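You operate a simulated robot arm through the tools that you are given. There is no shell and no other tool.

You run a simulated robot arm. Do the job below in one go: nothing can be reset, and whatever is moved stays where it is left.

JOB
Wipe the grease off cream connector 1 in the vice.
Fine: grip it with the vice lever first and leave it gripped; use the green cloth and put it back. Set down upright: what you pick out. What is to be rubbed or washed off counts as gone when no trace of it is left.

It is judged by the outcome, as a careful person would: the job done as asked, and still so three seconds after it is handed in. It fails if anything else is knocked over, pushed out of place, dropped, spilled or broken. Flat cloth is picked up by pressing the open fingertips on it (5 to 10 N) and closing them slowly along it; thin cloth reads only 2 to 8 mm in the jaws.

ROBOT AND FRAMES
A 7-joint arm with a two-finger parallel gripper, fixed in place. Base frame: the origin is on the floor under the middle of its stand, x ahead of it, y to its left, z up; the work surface is at about z = 0.88. Readings come in m, degrees, newtons and seconds.
With the tool pointing down near the work surface it reaches from about 0.1 to 0.64 m from the base axis. Its first joint turns from -66.0 to 66.0 degrees. Payload 1.57 kg.
The TCP is the grasp point between the finger pads, 0.03 m short of the fingertips. In the tool frame z runs along the fingers and y along their closing line. The gripper opens to 0.08 m. The fingers are 0.017 m wide and 0.012 m thick; the gripper's body (0.04 by 0.082 m) begins 0.08 m behind the TCP.
Orientation is that of the tool frame in the base frame, as a unit quaternion [w, x, y, z]. With the fingers straight down and closing along the base's y, the tool's x points along the base's -x, its y along +y and its z along -z.

CONTROLS
- The arm moves only by the tool apply_moves. Its argument "steps" is a list of rows, each an object of numbers (a shift or turn left out is 0, a gripper value left out holds the last): "wx", "wy", "wz": the turn, a rotation vector about the tool's x, y, z in units of 5 degrees (1.0 is 5 degrees); "tx", "ty", "tz": the shift along the tool's x, y, z in units of 25 mm (1.0 is 25 mm); "claw": the opening, from 0 (shut) to 1 (fully open). In form: [{"wx": .., "wy": .., "wz": .., "tx": .., "ty": .., "tz": .., "claw": ..}, ...]. A call has 1 to 20 rows; each row shifts and turns the commanded pose from where the row before left it, along the tool's axes as they then stand. A call with a number of a shift or a turn outside -1 to 1 is refused whole. Each row takes 0.2 s and may step no farther than 0.05 m and 8.6 degrees from the row before; otherwise, or with a gripper value out of range, the whole call is refused. A pose out of reach is approached as far as the arm can. The call stops where the force on the tool passes 50 N (or 10 N more than at its start, if that is more) or the arm is blocked; 0.2 s more then pass. The fingers move at their own pace (about 0.072 m/s each) and stop on an object; they squeeze with about 26 N. The grip force told is the motor's: it shows also when the fingers shut on nothing. Time passes only in rows, and 0.2 s behind the last, so rows that do not move let the fingers close. The reply holds the time, the measured pose of the TCP, the force on the tool along the base axes, the opening and the grip force, in the units named above and with some noise, with the torque about the TCP (base axes, N m) and any sound that the robot's microphone picked up.
- Cameras (640 x 400 px; columns grow to the right, rows downward): "scene" is fixed at [0.0615, 0.4355, 1.4288]; the picture's right is [-0.72, -0.70, 0.00], its down [-0.36, 0.37, -0.85] and it looks along [0.60, -0.61, -0.52] (base axes); focal length 340 px, centre (320, 200). "wrist" rides on the gripper at [0.072, -0.007, -0.122] in the tool frame; the picture's right is [0.09, 1.00, 0.00], its down [-0.84, 0.08, -0.54] and it looks along [-0.54, 0.05, 0.84] (tool axes); focal length 238 px, centre (320, 200). There is no depth. A picture from a camera that has moved, and an enlarged one, comes with that camera's place and axes in the base frame and with its lens.
- grab_frame(camera): a new picture of that camera. The clock stands still meanwhile.
- zoom(camera, box): a new picture of the part [left, top, right, bottom] of that camera's present view, enlarged. The clock stands still meanwhile.
- close_job(): hands the job in; it is judged then, once.

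Nothing tells you positions but the pictures and the camera data. Unless the task says otherwise, let go and move clear before handing in.

The tools are called by a JSON object that holds its "name" and its "arguments". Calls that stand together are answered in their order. apply_moves: Moves the arm, as the interface text tells. Its arguments: {"type":"object","properties":{"steps":{"type":"array","items":{"type":"object","properties":{"wx":{"type":"number"},"wy":{"type":"number"},"wz":{"type":"number"},"tx":{"type":"number"},"ty":{"type":"number"},"tz":{"type":"number"},"claw":{"type":"number"}}}}},"required":["steps"]} The other tools are called the same way: grab_frame (camera) takes a picture; zoom (camera, box) takes an enlarged picture of a part of a camera's view; close_job () hands the job in.

At the start:

```text
time: 0.0
tcp_pos: [0.3587, -0.0437, 1.198]
tcp_rot: [0.001, 0.0, 1.0, 0.001]
wrist_force: [0.3, -1.2, 0.5]
ft_torque: [0.03, 0.0, 0.03]
gripper_width: 0.0798
grasp_force: 0.0
```

scene: 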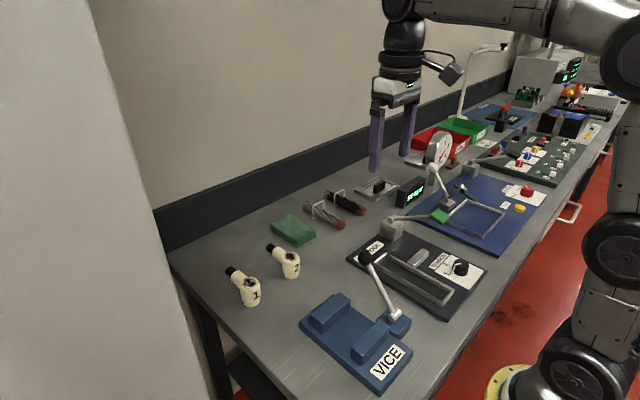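
wrist: 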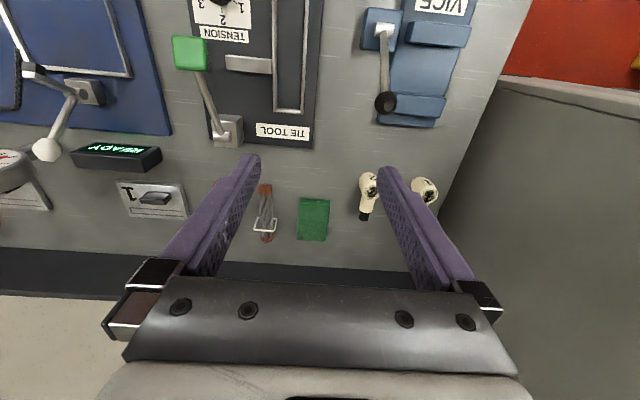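

I see a vice (blue, left front), two cream connectors (1 and 2), a green cloth and some tools. I'll look closer before moving anything.

{"name": "zoom", "arguments": {"camera": "scene", "box": [210, 220, 330, 320]}}

{"name": "zoom", "arguments": {"camera": "scene", "box": [280, 230, 440, 400]}}

{"name": "zoom", "arguments": {"camera": "wrist", "box": [240, 0, 500, 250]}}

```text
4.00 times, centred on (270, 270) of scene
camera zoom: at [0.0615, 0.4355, 1.4288], right [-0.72, -0.7, 0.0], down [-0.36, 0.37, -0.85], along [0.6, -0.61, -0.52], focal length 1360 px, centre (520, -80)
```

zoom: 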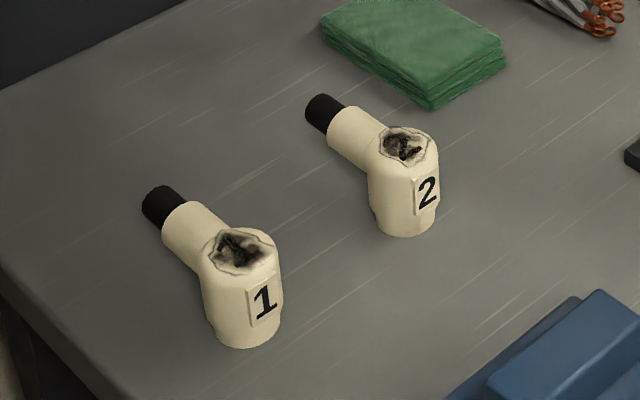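

```text
2.35 times, centred on (360, 315) of scene
camera zoom: at [0.0615, 0.4355, 1.4288], right [-0.72, -0.7, 0.0], down [-0.36, 0.37, -0.85], along [0.6, -0.61, -0.52], focal length 800 px, centre (226, -71)
```

zoom: 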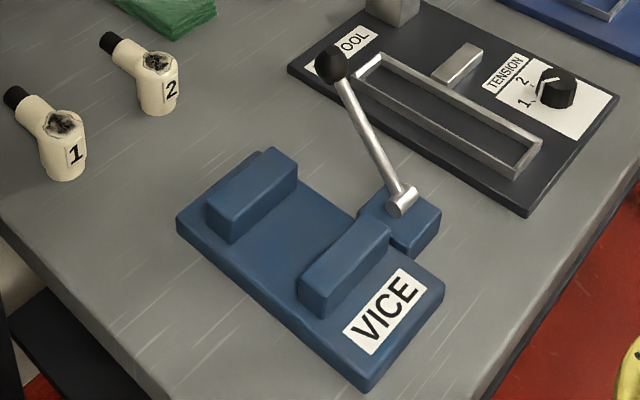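

```text
1.60 times, centred on (370, 125) of wrist
camera zoom: at [0.2875, -0.0504, 1.3199], right [-0.09, 1.0, 0.0], down [0.84, 0.08, 0.54], along [0.54, 0.05, -0.84], focal length 381 px, centre (240, 320)
```

zoom: 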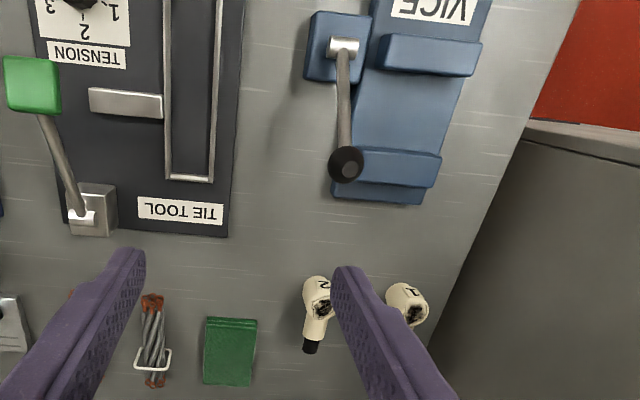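

The connectors both have dark grease on top; 1 is at about (0.52, 0.18), and the vice spans about x 0.20–0.40, y 0.05–0.155. I'll move back to get a closer wrist view of the vice.

{"name": "apply_moves", "arguments": {"steps": [{"tx": 1, "tz": 0.6}, {"tx": 1, "tz": 0.6}, {"tx": 1, "tz": 0.6}, {"tx": 1, "tz": 0.6}, {"tx": 1, "tz": 0.6, "ty": 1}, {"tx": 1, "tz": 0.6, "ty": 1}, {"tx": 0.5, "ty": 1}, {"ty": 1}, {"ty": 0.5}]}}

{"name": "grab_frame", "arguments": {"camera": "wrist"}}

{"name": "grab_frame", "arguments": {"camera": "scene"}}

```text
time: 2.0
tcp_pos: [0.1966, 0.0669, 1.1085]
tcp_rot: [0.001, 0.0, 1.0, 0.002]
wrist_force: [0.2, 0.4, 0.6]
ft_torque: [-0.01, 0.01, -0.03]
gripper_width: 0.0799
grasp_force: 0.1
```

```text
taken
camera wrist: at [0.126, 0.0613, 1.2301], right [-0.09, 1.0, 0.0], down [0.84, 0.08, 0.54], along [0.54, 0.05, -0.84], focal length 238 px, centre (320, 200)
```

wrist: 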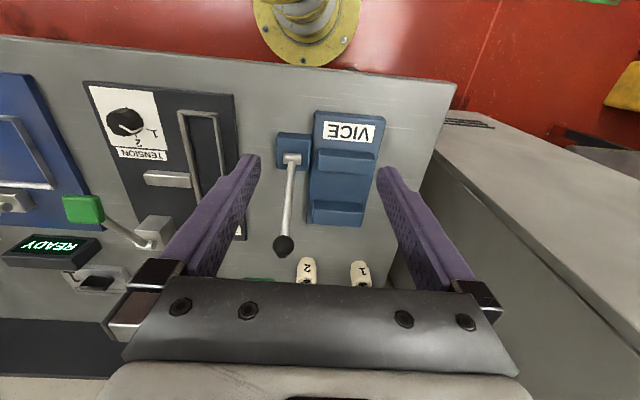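

```text
taken
```

scene: 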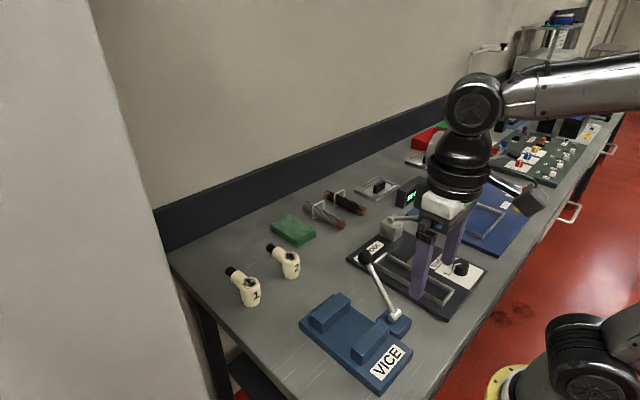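

The vice is in clear view now. I'll zoom in to see its jaws and lever.

{"name": "zoom", "arguments": {"camera": "wrist", "box": [250, 90, 410, 290]}}

{"name": "zoom", "arguments": {"camera": "scene", "box": [290, 230, 420, 400]}}

```text
2.00 times, centred on (330, 190) of wrist
camera zoom: at [0.126, 0.0613, 1.2301], right [-0.09, 1.0, 0.0], down [0.84, 0.08, 0.54], along [0.54, 0.05, -0.84], focal length 477 px, centre (300, 220)
```

zoom: 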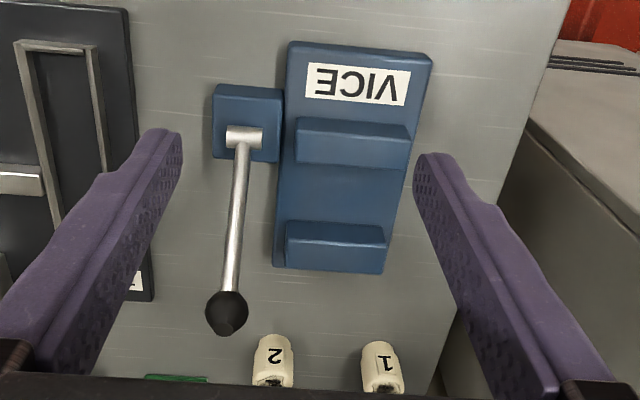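

```text
2.35 times, centred on (355, 315) of scene
camera zoom: at [0.0614, 0.4355, 1.4288], right [-0.72, -0.7, 0.0], down [-0.36, 0.37, -0.85], along [0.6, -0.61, -0.52], focal length 800 px, centre (238, -71)
```

zoom: 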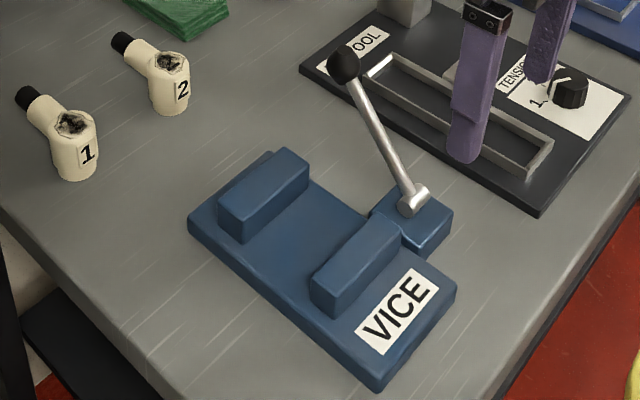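

I'll enlarge further for exact jaw edges and the lever hinge.

{"name": "zoom", "arguments": {"camera": "wrist", "box": [300, 100, 380, 150]}}

{"name": "zoom", "arguments": {"camera": "wrist", "box": [300, 180, 380, 230]}}

{"name": "zoom", "arguments": {"camera": "scene", "box": [295, 285, 375, 335]}}

{"name": "zoom", "arguments": {"camera": "scene", "box": [340, 300, 420, 350]}}

```text
8.00 times, centred on (340, 125) of wrist
camera zoom: at [0.126, 0.0613, 1.2301], right [-0.09, 1.0, 0.0], down [0.84, 0.08, 0.54], along [0.54, 0.05, -0.84], focal length 1907 px, centre (160, 800)
```

zoom: 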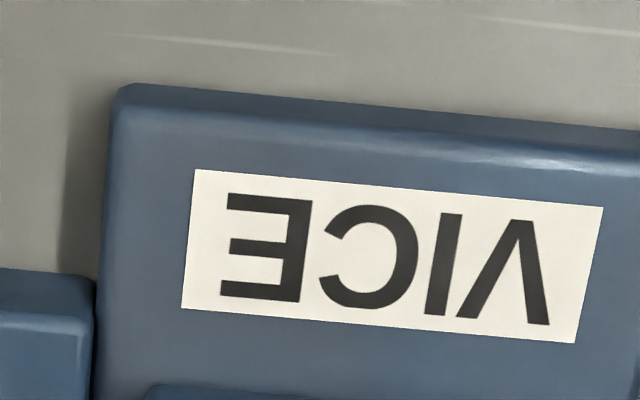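

```text
8.00 times, centred on (340, 205) of wrist
camera zoom: at [0.126, 0.0613, 1.2301], right [-0.09, 1.0, 0.0], down [0.84, 0.08, 0.54], along [0.54, 0.05, -0.84], focal length 1907 px, centre (160, 160)
```

zoom: 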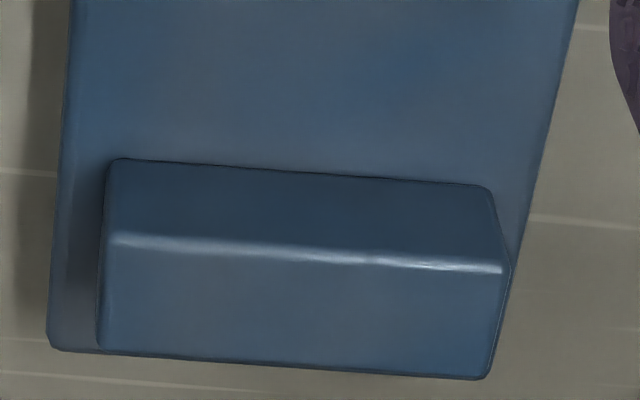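

```text
8.00 times, centred on (335, 310) of scene
camera zoom: at [0.0614, 0.4355, 1.4288], right [-0.72, -0.7, 0.0], down [-0.36, 0.37, -0.85], along [0.6, -0.61, -0.52], focal length 2720 px, centre (200, -680)
```

zoom: 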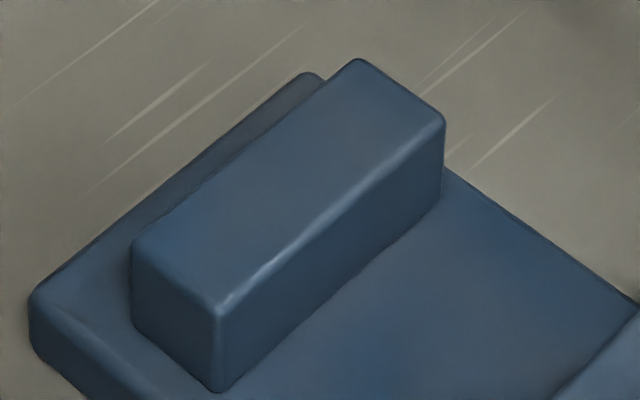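

```text
8.00 times, centred on (380, 325) of scene
camera zoom: at [0.0614, 0.4355, 1.4288], right [-0.72, -0.7, 0.0], down [-0.36, 0.37, -0.85], along [0.6, -0.61, -0.52], focal length 2720 px, centre (-160, -800)
```

zoom: 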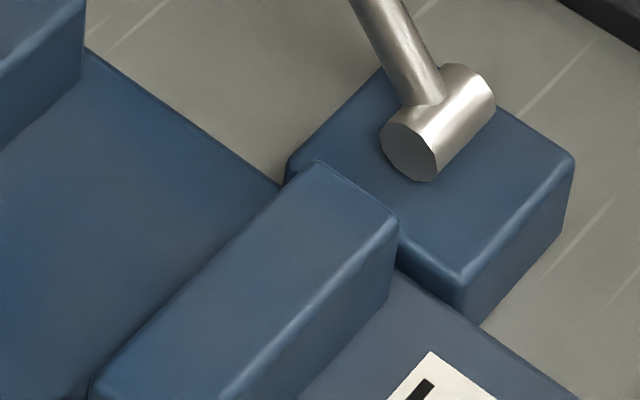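

The vice jaws sit at about x 0.250–0.274 and 0.343–0.370 (y 0.067–0.145, top z≈0.926, plate top z≈0.90). Next I'll get a close look at the connectors.

{"name": "apply_moves", "arguments": {"steps": [{"ty": 1}, {"ty": 1, "tx": -1}, {"ty": 0.5, "tx": -1}, {"tx": -1}, {"tx": -1}, {"tx": -1}, {"tx": -1}, {"tx": -1}, {"tx": -1, "tz": 1}, {"tz": 1}, {"tz": 0.8}]}}

{"name": "grab_frame", "arguments": {"camera": "wrist"}}

{"name": "grab_frame", "arguments": {"camera": "scene"}}

```text
time: 4.4
tcp_pos: [0.3965, 0.13, 1.0391]
tcp_rot: [0.001, 0.0, 1.0, 0.001]
wrist_force: [-0.5, -1.0, 0.5]
ft_torque: [0.0, 0.02, -0.02]
gripper_width: 0.0798
grasp_force: 0.0
```

```text
taken
camera wrist: at [0.3257, 0.1243, 1.1609], right [-0.09, 1.0, 0.0], down [0.84, 0.08, 0.54], along [0.54, 0.05, -0.84], focal length 238 px, centre (320, 200)
```

wrist: 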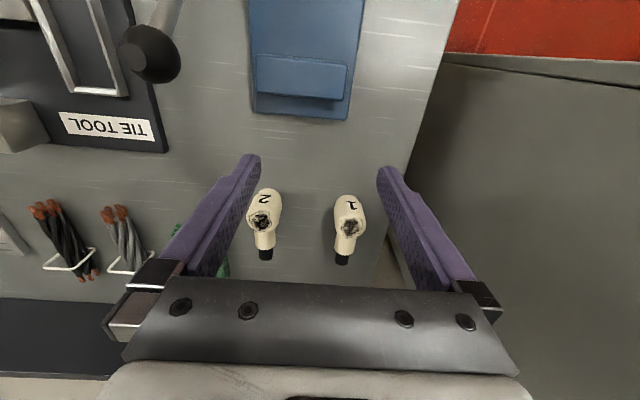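

```text
taken
```

scene: 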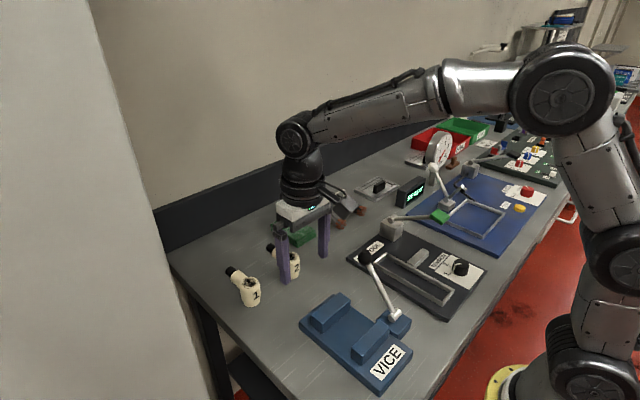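

{"name": "zoom", "arguments": {"camera": "wrist", "box": [230, 180, 390, 280]}}

{"name": "zoom", "arguments": {"camera": "scene", "box": [215, 255, 279, 315]}}

```text
4.00 times, centred on (310, 230) of wrist
camera zoom: at [0.3257, 0.1243, 1.1609], right [-0.09, 1.0, 0.0], down [0.84, 0.08, 0.54], along [0.54, 0.05, -0.84], focal length 953 px, centre (360, 80)
```

zoom: 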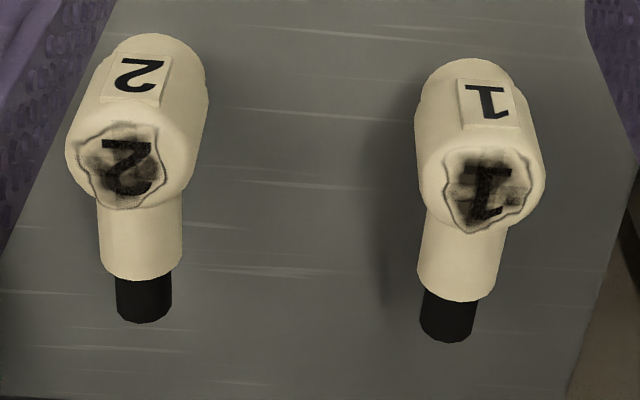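

```text
6.67 times, centred on (247, 285) of scene
camera zoom: at [0.0615, 0.4355, 1.4288], right [-0.72, -0.7, 0.0], down [-0.36, 0.37, -0.85], along [0.6, -0.61, -0.52], focal length 2266 px, centre (807, -367)
```

zoom: 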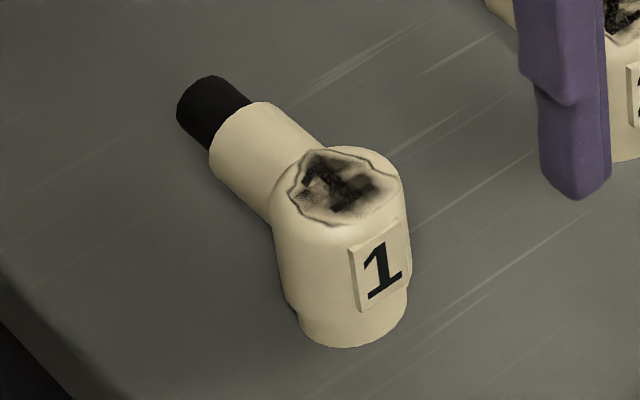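

Connector 1 stands at about (0.513, 0.180): body ≈40 mm across and 50 mm tall, with a horizontal side pipe toward +x. I'll hover above it to confirm alignment before grasping it high on the body, which will keep the fingers above the vice jaws later.

{"name": "apply_moves", "arguments": {"steps": [{"tx": -1, "ty": 1}, {"tx": -1, "ty": 1}, {"tx": -1}, {"tx": -1}, {"tx": -0.6}, {"tz": 0.5}]}}

{"name": "grab_frame", "arguments": {"camera": "wrist"}}

{"name": "zoom", "arguments": {"camera": "scene", "box": [190, 200, 320, 320]}}

```text
time: 5.8
tcp_pos: [0.5107, 0.1788, 1.0267]
tcp_rot: [0.001, 0.0, 1.0, 0.001]
wrist_force: [0.0, 0.4, 0.7]
ft_torque: [0.01, 0.0, -0.01]
gripper_width: 0.08
grasp_force: 0.1
```

```text
taken
camera wrist: at [0.441, 0.1728, 1.1483], right [-0.09, 1.0, 0.0], down [0.84, 0.08, 0.54], along [0.54, 0.05, -0.84], focal length 238 px, centre (320, 200)
```

wrist: 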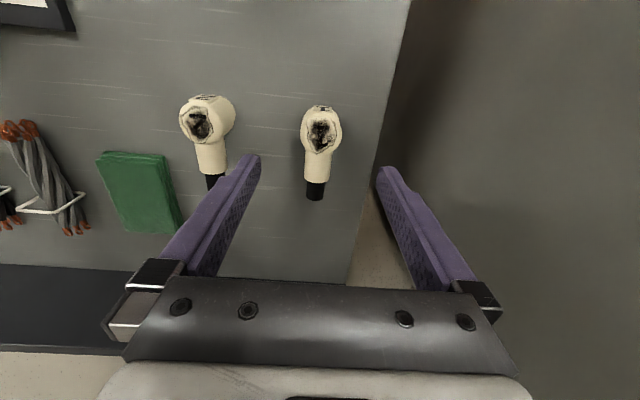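

```text
3.33 times, centred on (255, 260) of scene
camera zoom: at [0.0615, 0.4355, 1.4288], right [-0.72, -0.7, 0.0], down [-0.36, 0.37, -0.85], along [0.6, -0.61, -0.52], focal length 1133 px, centre (537, 0)
```

zoom: 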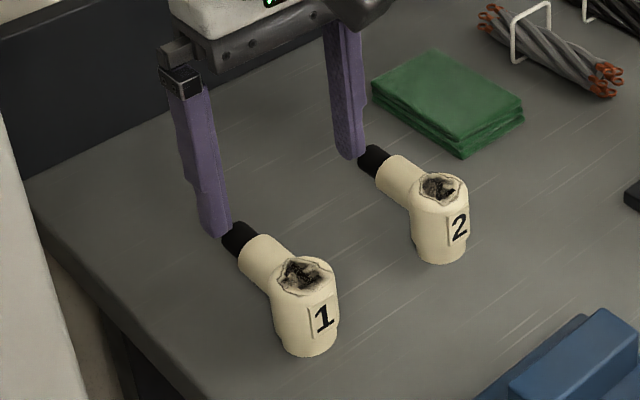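

{"name": "zoom", "arguments": {"camera": "wrist", "box": [280, 90, 360, 210]}}

```text
3.33 times, centred on (320, 150) of wrist
camera zoom: at [0.441, 0.1728, 1.1483], right [-0.09, 1.0, 0.0], down [0.84, 0.08, 0.54], along [0.54, 0.05, -0.84], focal length 794 px, centre (320, 367)
```

zoom: 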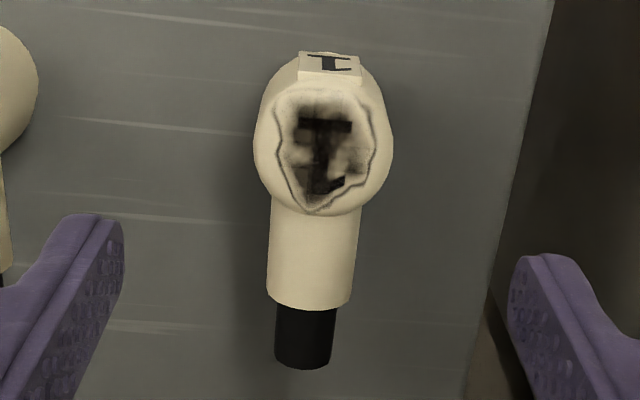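

Alignment looks good: the body axis is at (0.510, 0.180) and the pipe points along +x. I'm descending so the fingertips cover only the top ~18 mm of the body, then closing.

{"name": "apply_moves", "arguments": {"steps": [{"tz": 0.9, "ty": 0.05}, {"tz": 0.9}, {"tz": 0.8}, {"tz": 0.5}, {"tz": 0.28}, {}]}}

{"name": "zoom", "arguments": {"camera": "scene", "box": [190, 220, 310, 320]}}

{"name": "grab_frame", "arguments": {"camera": "wrist"}}

```text
time: 7.2
tcp_pos: [0.5121, 0.1823, 0.9411]
tcp_rot: [0.001, 0.0, 1.0, 0.0]
wrist_force: [0.3, -0.2, 0.6]
ft_torque: [0.0, 0.01, -0.01]
gripper_width: 0.0802
grasp_force: 0.0
```

```text
4.00 times, centred on (250, 270) of scene
camera zoom: at [0.0615, 0.4355, 1.4288], right [-0.72, -0.7, 0.0], down [-0.36, 0.37, -0.85], along [0.6, -0.61, -0.52], focal length 1360 px, centre (600, -80)
```

zoom: 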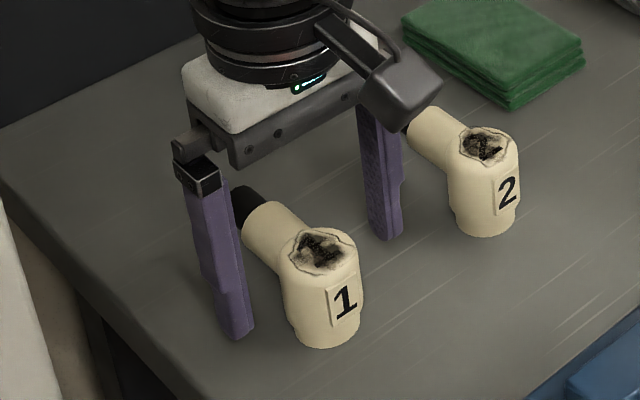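

```text
taken
camera wrist: at [0.4411, 0.1758, 1.0633], right [-0.09, 1.0, 0.0], down [0.84, 0.08, 0.54], along [0.54, 0.05, -0.84], focal length 238 px, centre (320, 200)
```

wrist: 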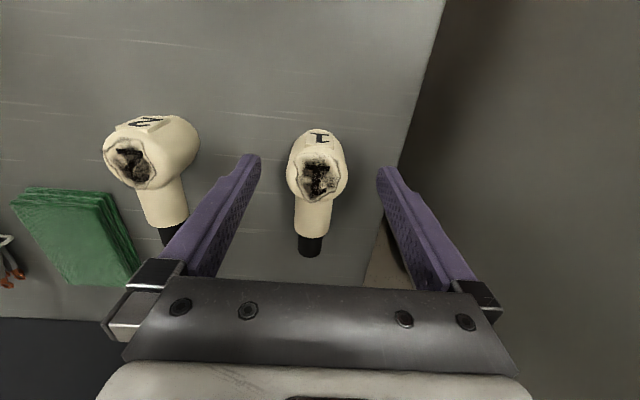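

{"name": "apply_moves", "arguments": {"steps": [{"tx": 0.08, "ty": -0.05}, {"claw": 0.6}, {"claw": 0.45}, {"claw": 0.3}, {"claw": 0.0}, {}, {}]}}

{"name": "grab_frame", "arguments": {"camera": "wrist"}}

{"name": "zoom", "arguments": {"camera": "scene", "box": [190, 220, 310, 320]}}

```text
time: 8.8
tcp_pos: [0.5087, 0.1818, 0.9428]
tcp_rot: [0.002, -0.001, 1.0, 0.001]
wrist_force: [0.2, -1.2, 1.7]
ft_torque: [-0.17, -0.02, -0.05]
gripper_width: 0.0391
grasp_force: 25.9
```

```text
taken
camera wrist: at [0.4386, 0.1748, 1.0643], right [-0.09, 1.0, 0.0], down [0.84, 0.08, 0.54], along [0.54, 0.05, -0.84], focal length 238 px, centre (320, 200)
```

wrist: 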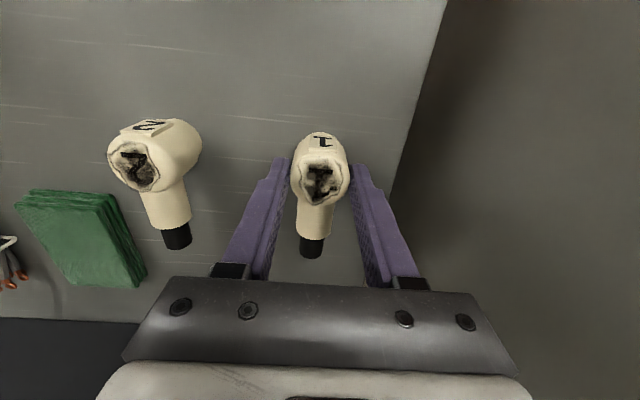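

```text
4.00 times, centred on (250, 270) of scene
camera zoom: at [0.0614, 0.4355, 1.4288], right [-0.72, -0.7, 0.0], down [-0.36, 0.37, -0.85], along [0.6, -0.61, -0.52], focal length 1360 px, centre (600, -80)
```

zoom: 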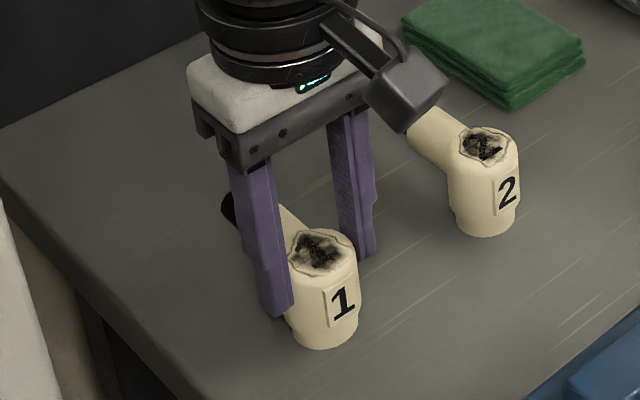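

The grip is firm (39 mm, 26 N). I'll lift gently and check that the connector hangs level.

{"name": "apply_moves", "arguments": {"steps": [{"tz": -0.3}, {"tz": -0.6}, {"tz": -0.8}, {"tz": -0.9}, {}]}}

{"name": "grab_frame", "arguments": {"camera": "wrist"}}

{"name": "zoom", "arguments": {"camera": "scene", "box": [190, 200, 310, 300]}}

```text
time: 10.0
tcp_pos: [0.5088, 0.1809, 1.0083]
tcp_rot: [0.001, 0.0, 1.0, 0.001]
wrist_force: [0.4, 0.5, -2.3]
ft_torque: [0.01, 0.01, 0.02]
gripper_width: 0.0389
grasp_force: 25.8
```

```text
taken
camera wrist: at [0.4384, 0.1745, 1.1297], right [-0.09, 1.0, 0.0], down [0.84, 0.08, 0.54], along [0.54, 0.05, -0.84], focal length 238 px, centre (320, 200)
```

wrist: 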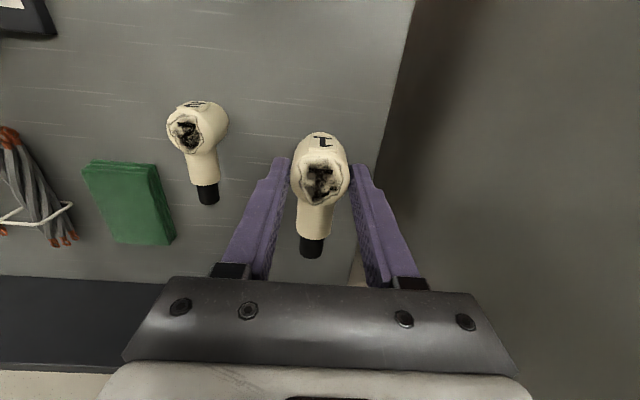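

```text
4.00 times, centred on (250, 250) of scene
camera zoom: at [0.0615, 0.4356, 1.4288], right [-0.72, -0.7, 0.0], down [-0.36, 0.37, -0.85], along [0.6, -0.61, -0.52], focal length 1360 px, centre (600, 0)
```

zoom: 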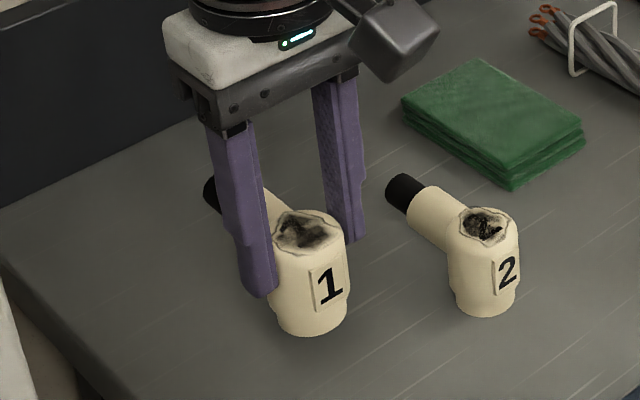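

The connector is up, level and steady. I'll rotate it 90° so its pipe points along +y, parallel to the jaw faces and away from the lever.

{"name": "apply_moves", "arguments": {"steps": [{"tz": -0.4, "wz": -0.5}, {"tz": -0.4, "wz": -1}, {"wz": -1}, {"wz": -1}, {"wz": -1}, {"wz": -1}, {"wz": -1}, {"wz": -1}, {"wz": -1}, {"wz": -1}, {"wz": -1}, {"wz": -1}, {"wz": -1}, {"wz": -1}, {"wz": -1}, {"wz": -1}, {"wz": -1}, {"wz": -1}, {"wz": -0.5}, {}]}}

{"name": "grab_frame", "arguments": {"camera": "wrist"}}

{"name": "grab_frame", "arguments": {"camera": "scene"}}

```text
time: 14.2
tcp_pos: [0.5091, 0.1809, 1.027]
tcp_rot: [-0.001, 0.708, -0.706, 0.0]
wrist_force: [0.4, 0.7, -0.6]
ft_torque: [0.01, -0.02, 0.01]
gripper_width: 0.039
grasp_force: 25.6
```

```text
taken
camera wrist: at [0.5166, 0.1095, 1.1486], right [-1.0, -0.09, 0.0], down [-0.08, 0.84, 0.54], along [-0.05, 0.54, -0.84], focal length 238 px, centre (320, 200)
```

wrist: 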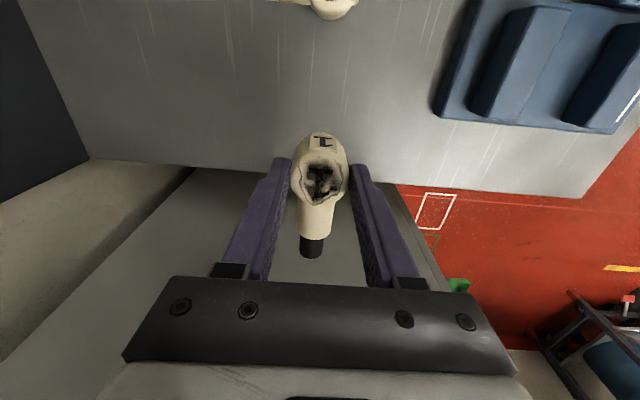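

```text
taken
```

scene: 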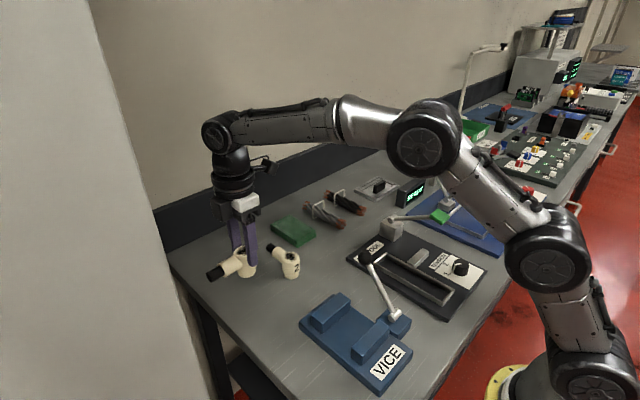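

The pipe now points along +y. I'll carry it over the vice at this height and check alignment before lowering.

{"name": "apply_moves", "arguments": {"steps": [{"ty": 1}, {"ty": 1}, {"ty": 1, "tx": 0.5}, {"ty": 1, "tx": 0.5}, {"ty": 1, "tx": 0.5}, {"ty": 1, "tx": 0.5}, {"ty": 1, "tx": 0.5}, {"ty": 0.6, "tx": 0.46}, {}]}}

{"name": "grab_frame", "arguments": {"camera": "wrist"}}

{"name": "zoom", "arguments": {"camera": "scene", "box": [280, 220, 440, 400]}}

```text
time: 16.2
tcp_pos: [0.3186, 0.1041, 1.0277]
tcp_rot: [0.002, -0.707, 0.707, 0.0]
wrist_force: [-0.2, -0.4, -2.5]
ft_torque: [-0.01, 0.02, 0.03]
gripper_width: 0.0389
grasp_force: 25.9
```

```text
taken
camera wrist: at [0.3264, 0.0338, 1.1487], right [-1.0, -0.09, 0.0], down [-0.08, 0.84, 0.54], along [-0.05, 0.54, -0.84], focal length 238 px, centre (320, 200)
```

wrist: 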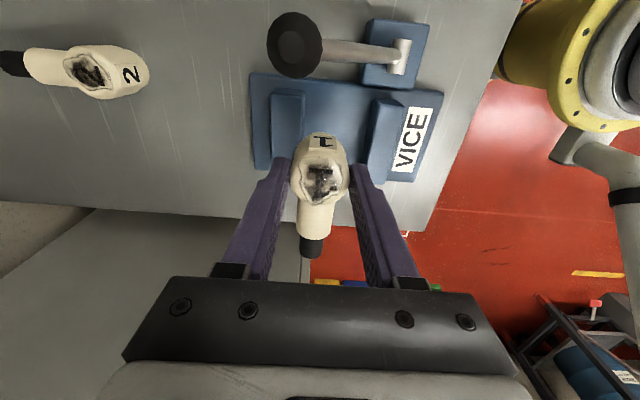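

```text
2.22 times, centred on (360, 310) of scene
camera zoom: at [0.0615, 0.4355, 1.4288], right [-0.72, -0.7, 0.0], down [-0.36, 0.37, -0.85], along [0.6, -0.61, -0.52], focal length 756 px, centre (231, -44)
```

zoom: 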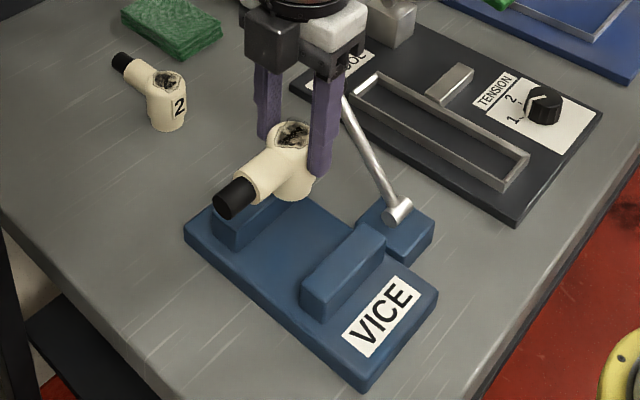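

{"name": "zoom", "arguments": {"camera": "wrist", "box": [240, 60, 400, 160]}}

{"name": "zoom", "arguments": {"camera": "wrist", "box": [240, 10, 440, 110]}}

```text
4.00 times, centred on (320, 110) of wrist
camera zoom: at [0.3264, 0.0338, 1.1487], right [-1.0, -0.09, 0.0], down [-0.08, 0.84, 0.54], along [-0.05, 0.54, -0.84], focal length 953 px, centre (320, 560)
```

zoom: 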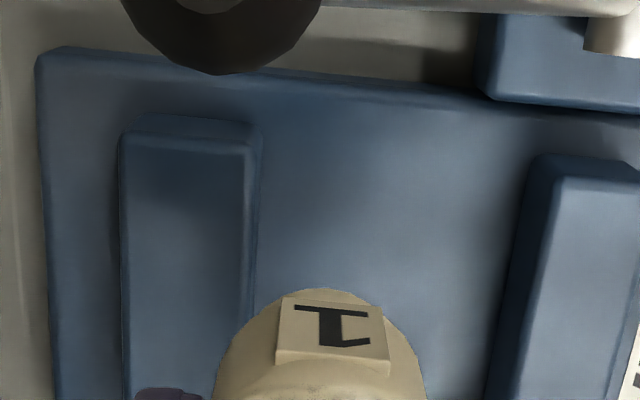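

```text
3.20 times, centred on (340, 60) of wrist
camera zoom: at [0.3264, 0.0338, 1.1487], right [-1.0, -0.09, 0.0], down [-0.08, 0.84, 0.54], along [-0.05, 0.54, -0.84], focal length 763 px, centre (256, 648)
```

zoom: 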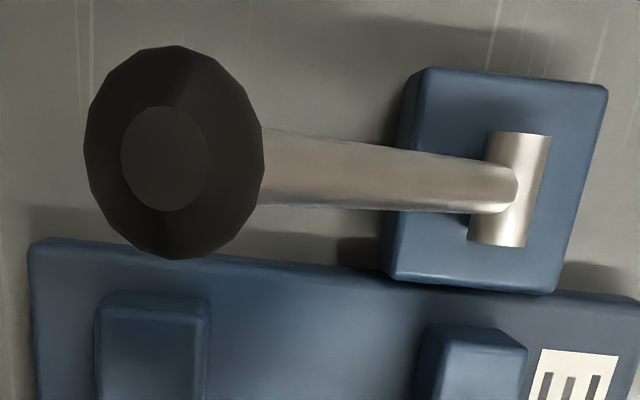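

The vice gap spans about x 0.269–0.3365 by the wrist camera. I'll set the connector just off the far jaw at x≈0.312, y≈0.107, and lower most of the way first.

{"name": "apply_moves", "arguments": {"steps": [{"ty": 0.26, "tx": -0.12}, {"tz": 0.8}, {"tz": 0.8}, {"tz": 0.5}, {"tz": 0.2}, {}]}}

{"name": "grab_frame", "arguments": {"camera": "wrist"}}

{"name": "zoom", "arguments": {"camera": "scene", "box": [280, 250, 420, 350]}}

```text
time: 17.6
tcp_pos: [0.3123, 0.1112, 0.967]
tcp_rot: [0.002, -0.707, 0.707, -0.001]
wrist_force: [0.7, 0.0, -1.8]
ft_torque: [-0.03, 0.0, 0.02]
gripper_width: 0.039
grasp_force: 26.1
```

```text
taken
camera wrist: at [0.32, 0.0379, 1.0897], right [-1.0, -0.09, 0.0], down [-0.08, 0.84, 0.54], along [-0.05, 0.54, -0.84], focal length 238 px, centre (320, 200)
```

wrist: 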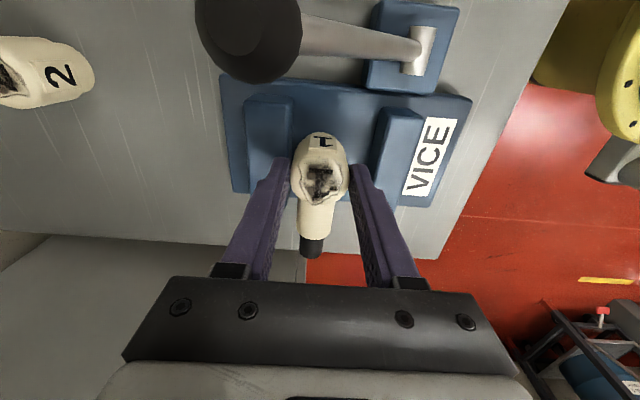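

```text
4.00 times, centred on (350, 300) of scene
camera zoom: at [0.0615, 0.4356, 1.4288], right [-0.72, -0.7, 0.0], down [-0.36, 0.37, -0.85], along [0.6, -0.61, -0.52], focal length 1360 px, centre (200, -200)
```

zoom: 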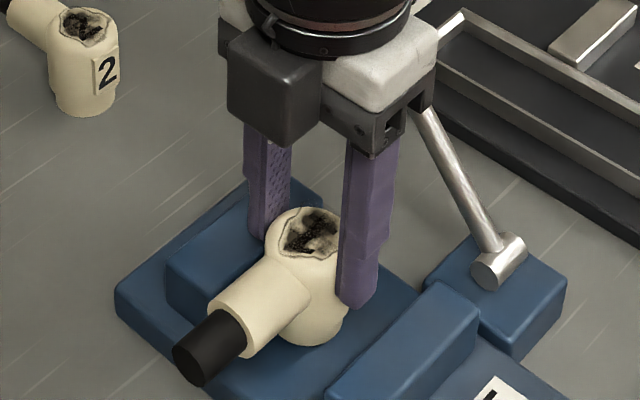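

It is between the jaws just above the plate. I'll lower in small steps and watch for contact.

{"name": "apply_moves", "arguments": {"steps": [{"tz": 0.08}, {"tz": 0.06}, {}]}}

```text
time: 18.4
tcp_pos: [0.313, 0.1101, 0.9651]
tcp_rot: [0.001, -0.707, 0.707, 0.0]
wrist_force: [-0.4, 0.6, -1.4]
ft_torque: [-0.04, -0.03, 0.06]
gripper_width: 0.0395
grasp_force: 26.0
```

{"name": "apply_moves", "arguments": {"steps": [{"tz": 0.06}, {"tz": 0.04}, {}]}}

{"name": "zoom", "arguments": {"camera": "scene", "box": [300, 270, 400, 340]}}

```text
time: 19.2
tcp_pos: [0.3133, 0.1098, 0.9634]
tcp_rot: [0.002, -0.707, 0.707, -0.001]
wrist_force: [-4.0, -1.8, 17.9]
ft_torque: [0.01, 0.39, 0.0]
gripper_width: 0.0392
grasp_force: 25.7
```

```text
5.71 times, centred on (350, 305) of scene
camera zoom: at [0.0612, 0.4354, 1.4288], right [-0.72, -0.7, 0.0], down [-0.36, 0.37, -0.85], along [0.6, -0.61, -0.52], focal length 1943 px, centre (149, -400)
```

zoom: 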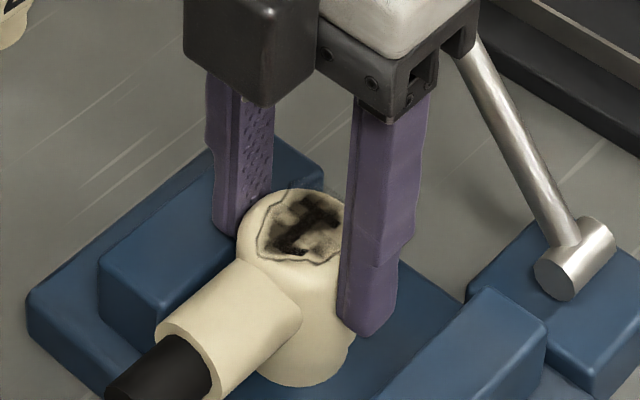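

Contact is on the plate at the expected height. I'll ease off the pressure and open the fingers gently.

{"name": "apply_moves", "arguments": {"steps": [{"tz": -0.04}, {}]}}

```text
time: 19.8
tcp_pos: [0.3124, 0.1098, 0.9648]
tcp_rot: [-0.002, 0.707, -0.707, 0.0]
wrist_force: [1.3, -2.2, 10.8]
ft_torque: [0.0, 0.03, 0.04]
gripper_width: 0.0388
grasp_force: 26.3
```

{"name": "apply_moves", "arguments": {"steps": [{"tz": -0.03}, {}, {"claw": 0.52}, {"claw": 0.56}, {"claw": 0.6}, {"claw": 0.66}, {}]}}

{"name": "zoom", "arguments": {"camera": "scene", "box": [300, 270, 400, 340]}}

{"name": "grab_frame", "arguments": {"camera": "wrist"}}

```text
time: 21.4
tcp_pos: [0.3116, 0.1099, 0.965]
tcp_rot: [0.001, -0.707, 0.707, 0.0]
wrist_force: [0.6, -0.4, -0.5]
ft_torque: [0.04, -0.01, 0.0]
gripper_width: 0.053
grasp_force: 0.0
```

```text
5.71 times, centred on (350, 305) of scene
camera zoom: at [0.0615, 0.4355, 1.4288], right [-0.72, -0.7, 0.0], down [-0.36, 0.37, -0.85], along [0.6, -0.61, -0.52], focal length 1943 px, centre (149, -400)
```

zoom: 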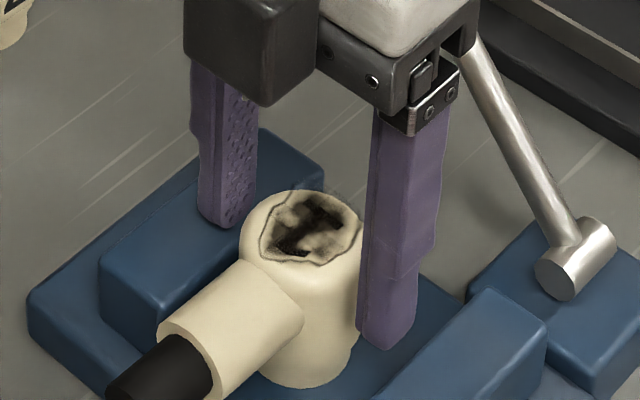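

```text
taken
camera wrist: at [0.3204, 0.0387, 1.0864], right [-1.0, -0.09, 0.0], down [-0.08, 0.84, 0.54], along [-0.05, 0.54, -0.84], focal length 238 px, centre (320, 200)
```

wrist: 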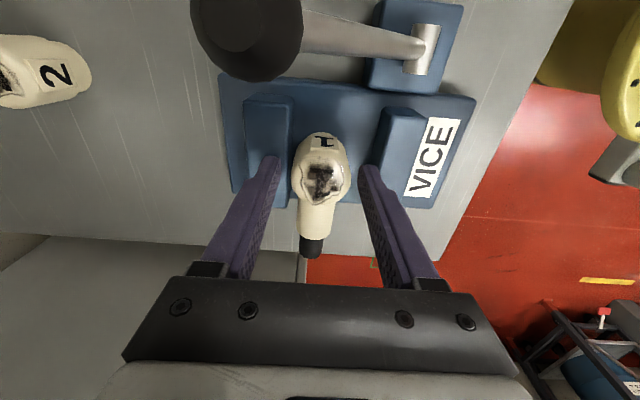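

The connector stands free in the vice. I'll raise the gripper clear and look at the lever.

{"name": "apply_moves", "arguments": {"steps": [{"tz": -0.5}, {"tz": -1}, {"tz": -1}, {"tz": -1}, {"tz": -1}, {"tz": -1, "tx": 1}, {"tz": -0.5, "tx": 1}, {"tx": 1}, {"tx": 1}, {"ty": -1, "claw": 0}, {"ty": -1}, {}]}}

{"name": "grab_frame", "arguments": {"camera": "wrist"}}

{"name": "grab_frame", "arguments": {"camera": "scene"}}

```text
time: 24.0
tcp_pos: [0.361, 0.0093, 1.1157]
tcp_rot: [-0.001, 0.707, -0.707, -0.001]
wrist_force: [0.7, -0.6, -0.2]
ft_torque: [-0.02, -0.02, 0.02]
gripper_width: 0.0001
grasp_force: 21.3
```

```text
taken
camera wrist: at [0.3701, -0.0618, 1.2372], right [-1.0, -0.09, 0.0], down [-0.08, 0.84, 0.54], along [-0.05, 0.54, -0.84], focal length 238 px, centre (320, 200)
```

wrist: 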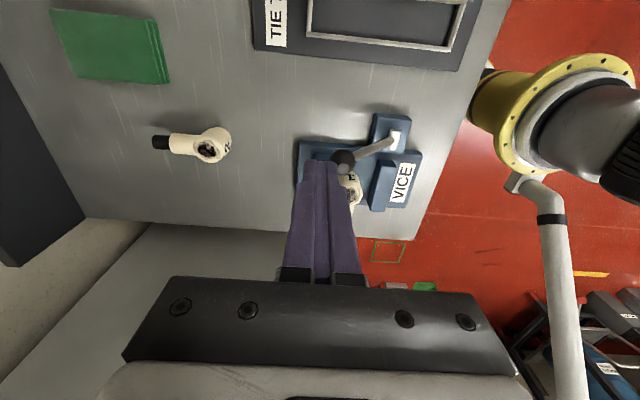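

```text
taken
```

scene: 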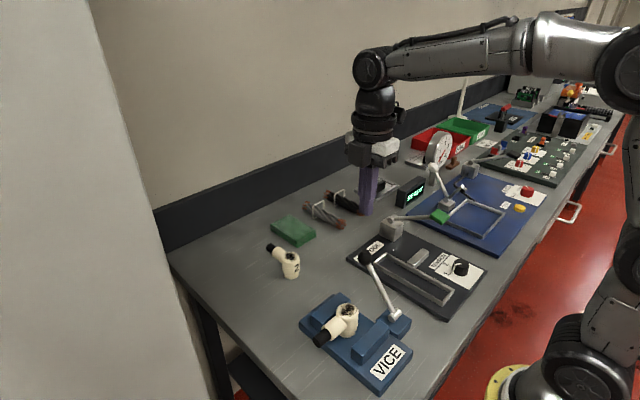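

The connector stands upright in the vice. The lever knob is at about (0.339, 0.031, 1.017), hinged about y at (0.26, 0.031, 0.925). I'll come down on its +x side with closed fingers and test-push it gently toward −x.

{"name": "apply_moves", "arguments": {"steps": [{"ty": -0.8, "tx": -0.45}, {"ty": -0.3, "tx": -0.44}, {"tz": 1}, {"tz": 1}, {"tz": 1}, {"tz": 1}, {"tz": 0.2}, {}]}}

{"name": "grab_frame", "arguments": {"camera": "wrist"}}

{"name": "zoom", "arguments": {"camera": "scene", "box": [300, 200, 440, 360]}}

```text
time: 25.8
tcp_pos: [0.39, 0.032, 1.0096]
tcp_rot: [-0.001, 0.707, -0.707, 0.0]
wrist_force: [0.4, 0.3, 0.0]
ft_torque: [0.04, 0.0, -0.01]
gripper_width: 0.0
grasp_force: 21.4
```

```text
taken
camera wrist: at [0.3975, -0.0395, 1.1323], right [-1.0, -0.09, 0.0], down [-0.08, 0.84, 0.54], along [-0.05, 0.54, -0.84], focal length 238 px, centre (320, 200)
```

wrist: 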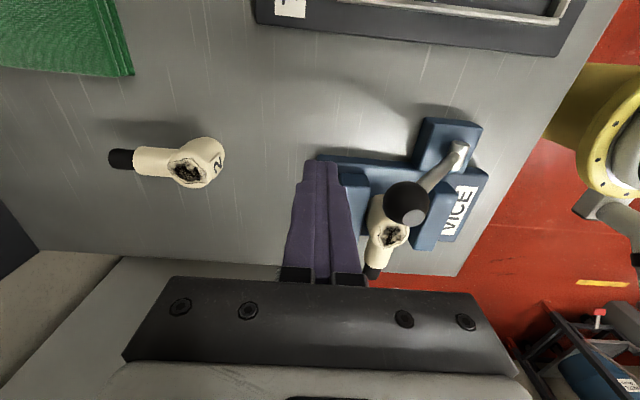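

```text
2.50 times, centred on (370, 280) of scene
camera zoom: at [0.0615, 0.4355, 1.4288], right [-0.72, -0.7, 0.0], down [-0.36, 0.37, -0.85], along [0.6, -0.61, -0.52], focal length 850 px, centre (195, 0)
```

zoom: 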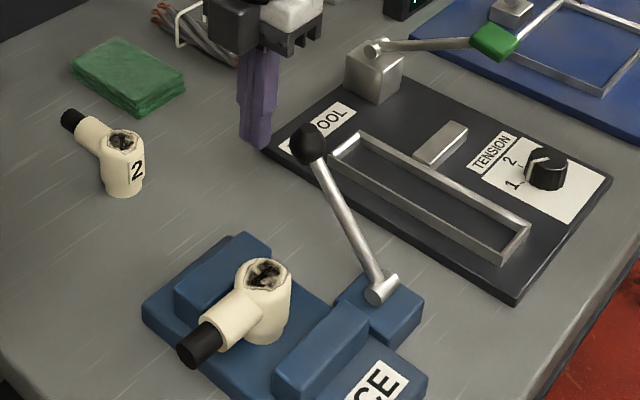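

The finger is aligned with the knob on its +x side. I'll push gently toward −x in small steps.

{"name": "apply_moves", "arguments": {"steps": [{"ty": 0.4}, {"ty": 0.3}, {"ty": 0.2}, {"ty": 0.2}, {"ty": 0.2}, {"ty": 0.2}, {}]}}

{"name": "zoom", "arguments": {"camera": "scene", "box": [300, 200, 440, 360]}}

```text
time: 27.4
tcp_pos: [0.3589, 0.0325, 1.0155]
tcp_rot: [0.01, -0.707, 0.707, -0.008]
wrist_force: [25.6, 2.3, 31.7]
ft_torque: [0.04, 0.61, -0.06]
gripper_width: 0.0
grasp_force: 21.4
```

```text
2.50 times, centred on (370, 280) of scene
camera zoom: at [0.0619, 0.4356, 1.4287], right [-0.72, -0.7, 0.0], down [-0.36, 0.37, -0.85], along [0.59, -0.61, -0.52], focal length 850 px, centre (195, 0)
```

zoom: 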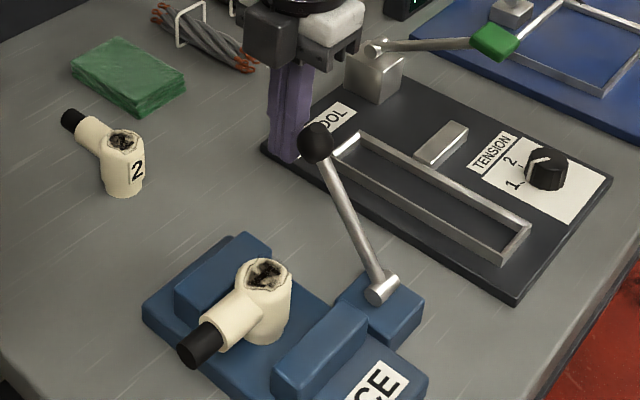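

The knob gives way toward −x but is rising against the finger's stepped face. I'll lift a little to relieve that and see how much lateral force remains.

{"name": "apply_moves", "arguments": {"steps": [{"tz": -0.3}, {"tz": -0.3}, {}]}}

{"name": "grab_frame", "arguments": {"camera": "wrist"}}

{"name": "zoom", "arguments": {"camera": "scene", "box": [330, 210, 410, 290]}}

```text
time: 28.2
tcp_pos: [0.3516, 0.0329, 1.0242]
tcp_rot: [-0.002, -0.706, 0.708, 0.002]
wrist_force: [0.1, -0.7, 0.3]
ft_torque: [0.01, 0.01, 0.02]
gripper_width: 0.0
grasp_force: 21.4
```

```text
taken
camera wrist: at [0.3598, -0.0387, 1.1451], right [-1.0, -0.09, 0.01], down [-0.07, 0.84, 0.54], along [-0.06, 0.54, -0.84], focal length 238 px, centre (320, 200)
```

wrist: 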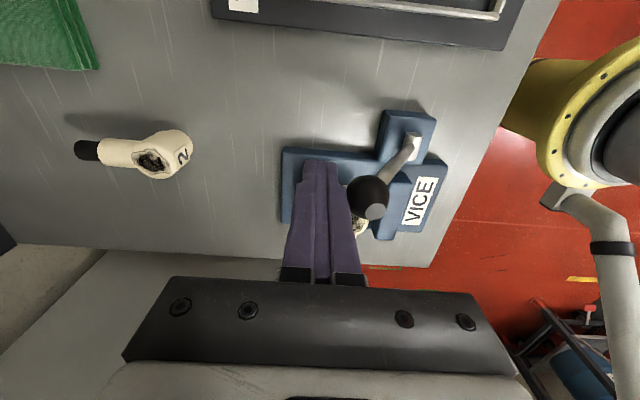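

```text
5.00 times, centred on (370, 250) of scene
camera zoom: at [0.0614, 0.4355, 1.4288], right [-0.72, -0.7, 0.0], down [-0.36, 0.37, -0.85], along [0.6, -0.61, -0.52], focal length 1700 px, centre (70, -50)
```

zoom: 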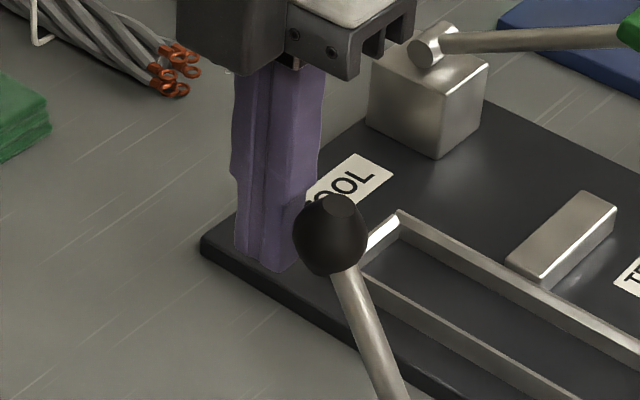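

No force remains and the lever stays where I pushed it, about 10° further toward −x. I'll keep following the knob's arc.

{"name": "apply_moves", "arguments": {"steps": [{"tz": -0.5}, {"tz": -0.4, "ty": 0.2}, {"ty": 0.4, "tz": -0.1}, {"ty": 0.4, "tz": -0.05}, {"ty": 0.4, "tz": -0.1}, {"ty": 0.4, "tz": -0.1}, {}]}}

{"name": "grab_frame", "arguments": {"camera": "wrist"}}

{"name": "zoom", "arguments": {"camera": "scene", "box": [290, 200, 430, 360]}}

```text
time: 29.8
tcp_pos: [0.3057, 0.0321, 1.056]
tcp_rot: [0.001, -0.707, 0.707, 0.001]
wrist_force: [2.5, 0.7, 2.1]
ft_torque: [0.02, -0.05, 0.01]
gripper_width: 0.0001
grasp_force: 21.4
```

```text
taken
camera wrist: at [0.3145, -0.0391, 1.1768], right [-1.0, -0.09, 0.0], down [-0.08, 0.84, 0.54], along [-0.05, 0.54, -0.84], focal length 238 px, centre (320, 200)
```

wrist: 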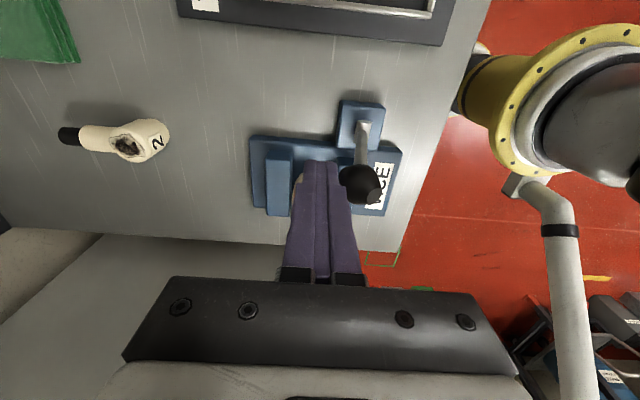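

```text
2.50 times, centred on (360, 280) of scene
camera zoom: at [0.0615, 0.4355, 1.4288], right [-0.72, -0.7, 0.0], down [-0.36, 0.37, -0.85], along [0.6, -0.61, -0.52], focal length 850 px, centre (220, 0)
```

zoom: 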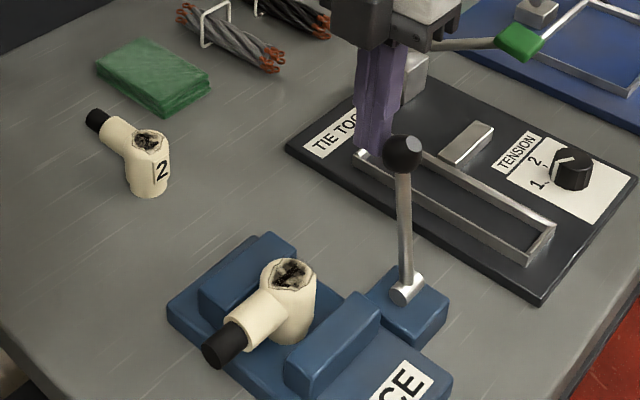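

The lever is near vertical and the near jaw is visibly closing toward the connector. I'll continue along the arc.

{"name": "apply_moves", "arguments": {"steps": [{"ty": 0.4, "tz": -0.05}, {"ty": 0.4}, {"ty": 0.4}, {"ty": 0.4, "tz": 0.05}, {"ty": 0.3, "tz": 0.1}, {}]}}

{"name": "grab_frame", "arguments": {"camera": "wrist"}}

{"name": "zoom", "arguments": {"camera": "scene", "box": [290, 200, 430, 360]}}

```text
time: 31.2
tcp_pos: [0.2594, 0.0329, 1.0532]
tcp_rot: [0.001, -0.707, 0.707, 0.0]
wrist_force: [1.7, -0.4, 0.5]
ft_torque: [0.01, -0.03, -0.01]
gripper_width: 0.0002
grasp_force: 21.1
```

```text
taken
camera wrist: at [0.2679, -0.0392, 1.1744], right [-1.0, -0.09, 0.0], down [-0.08, 0.84, 0.54], along [-0.05, 0.54, -0.84], focal length 238 px, centre (320, 200)
```

wrist: 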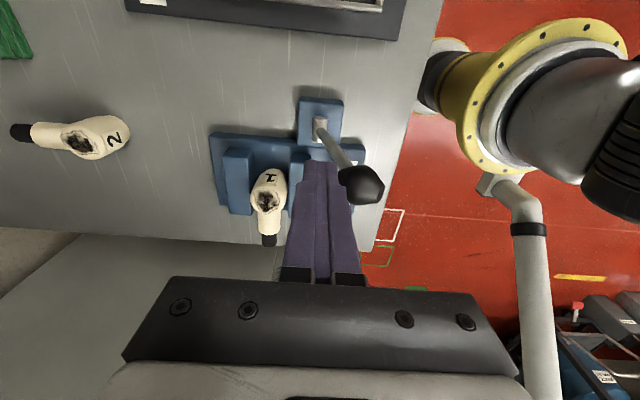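

```text
2.50 times, centred on (360, 280) of scene
camera zoom: at [0.0615, 0.4355, 1.4288], right [-0.72, -0.7, 0.0], down [-0.36, 0.37, -0.85], along [0.6, -0.61, -0.52], focal length 850 px, centre (220, 0)
```

zoom: 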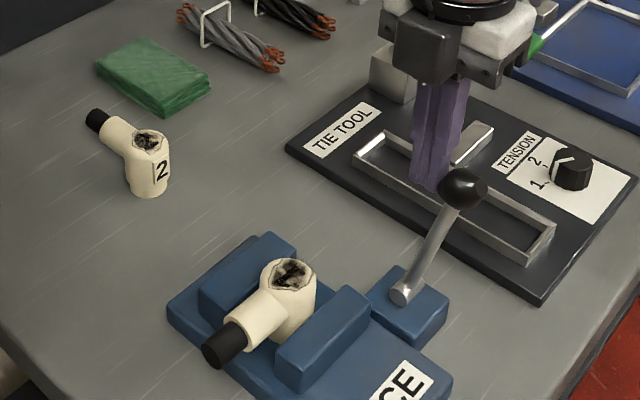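

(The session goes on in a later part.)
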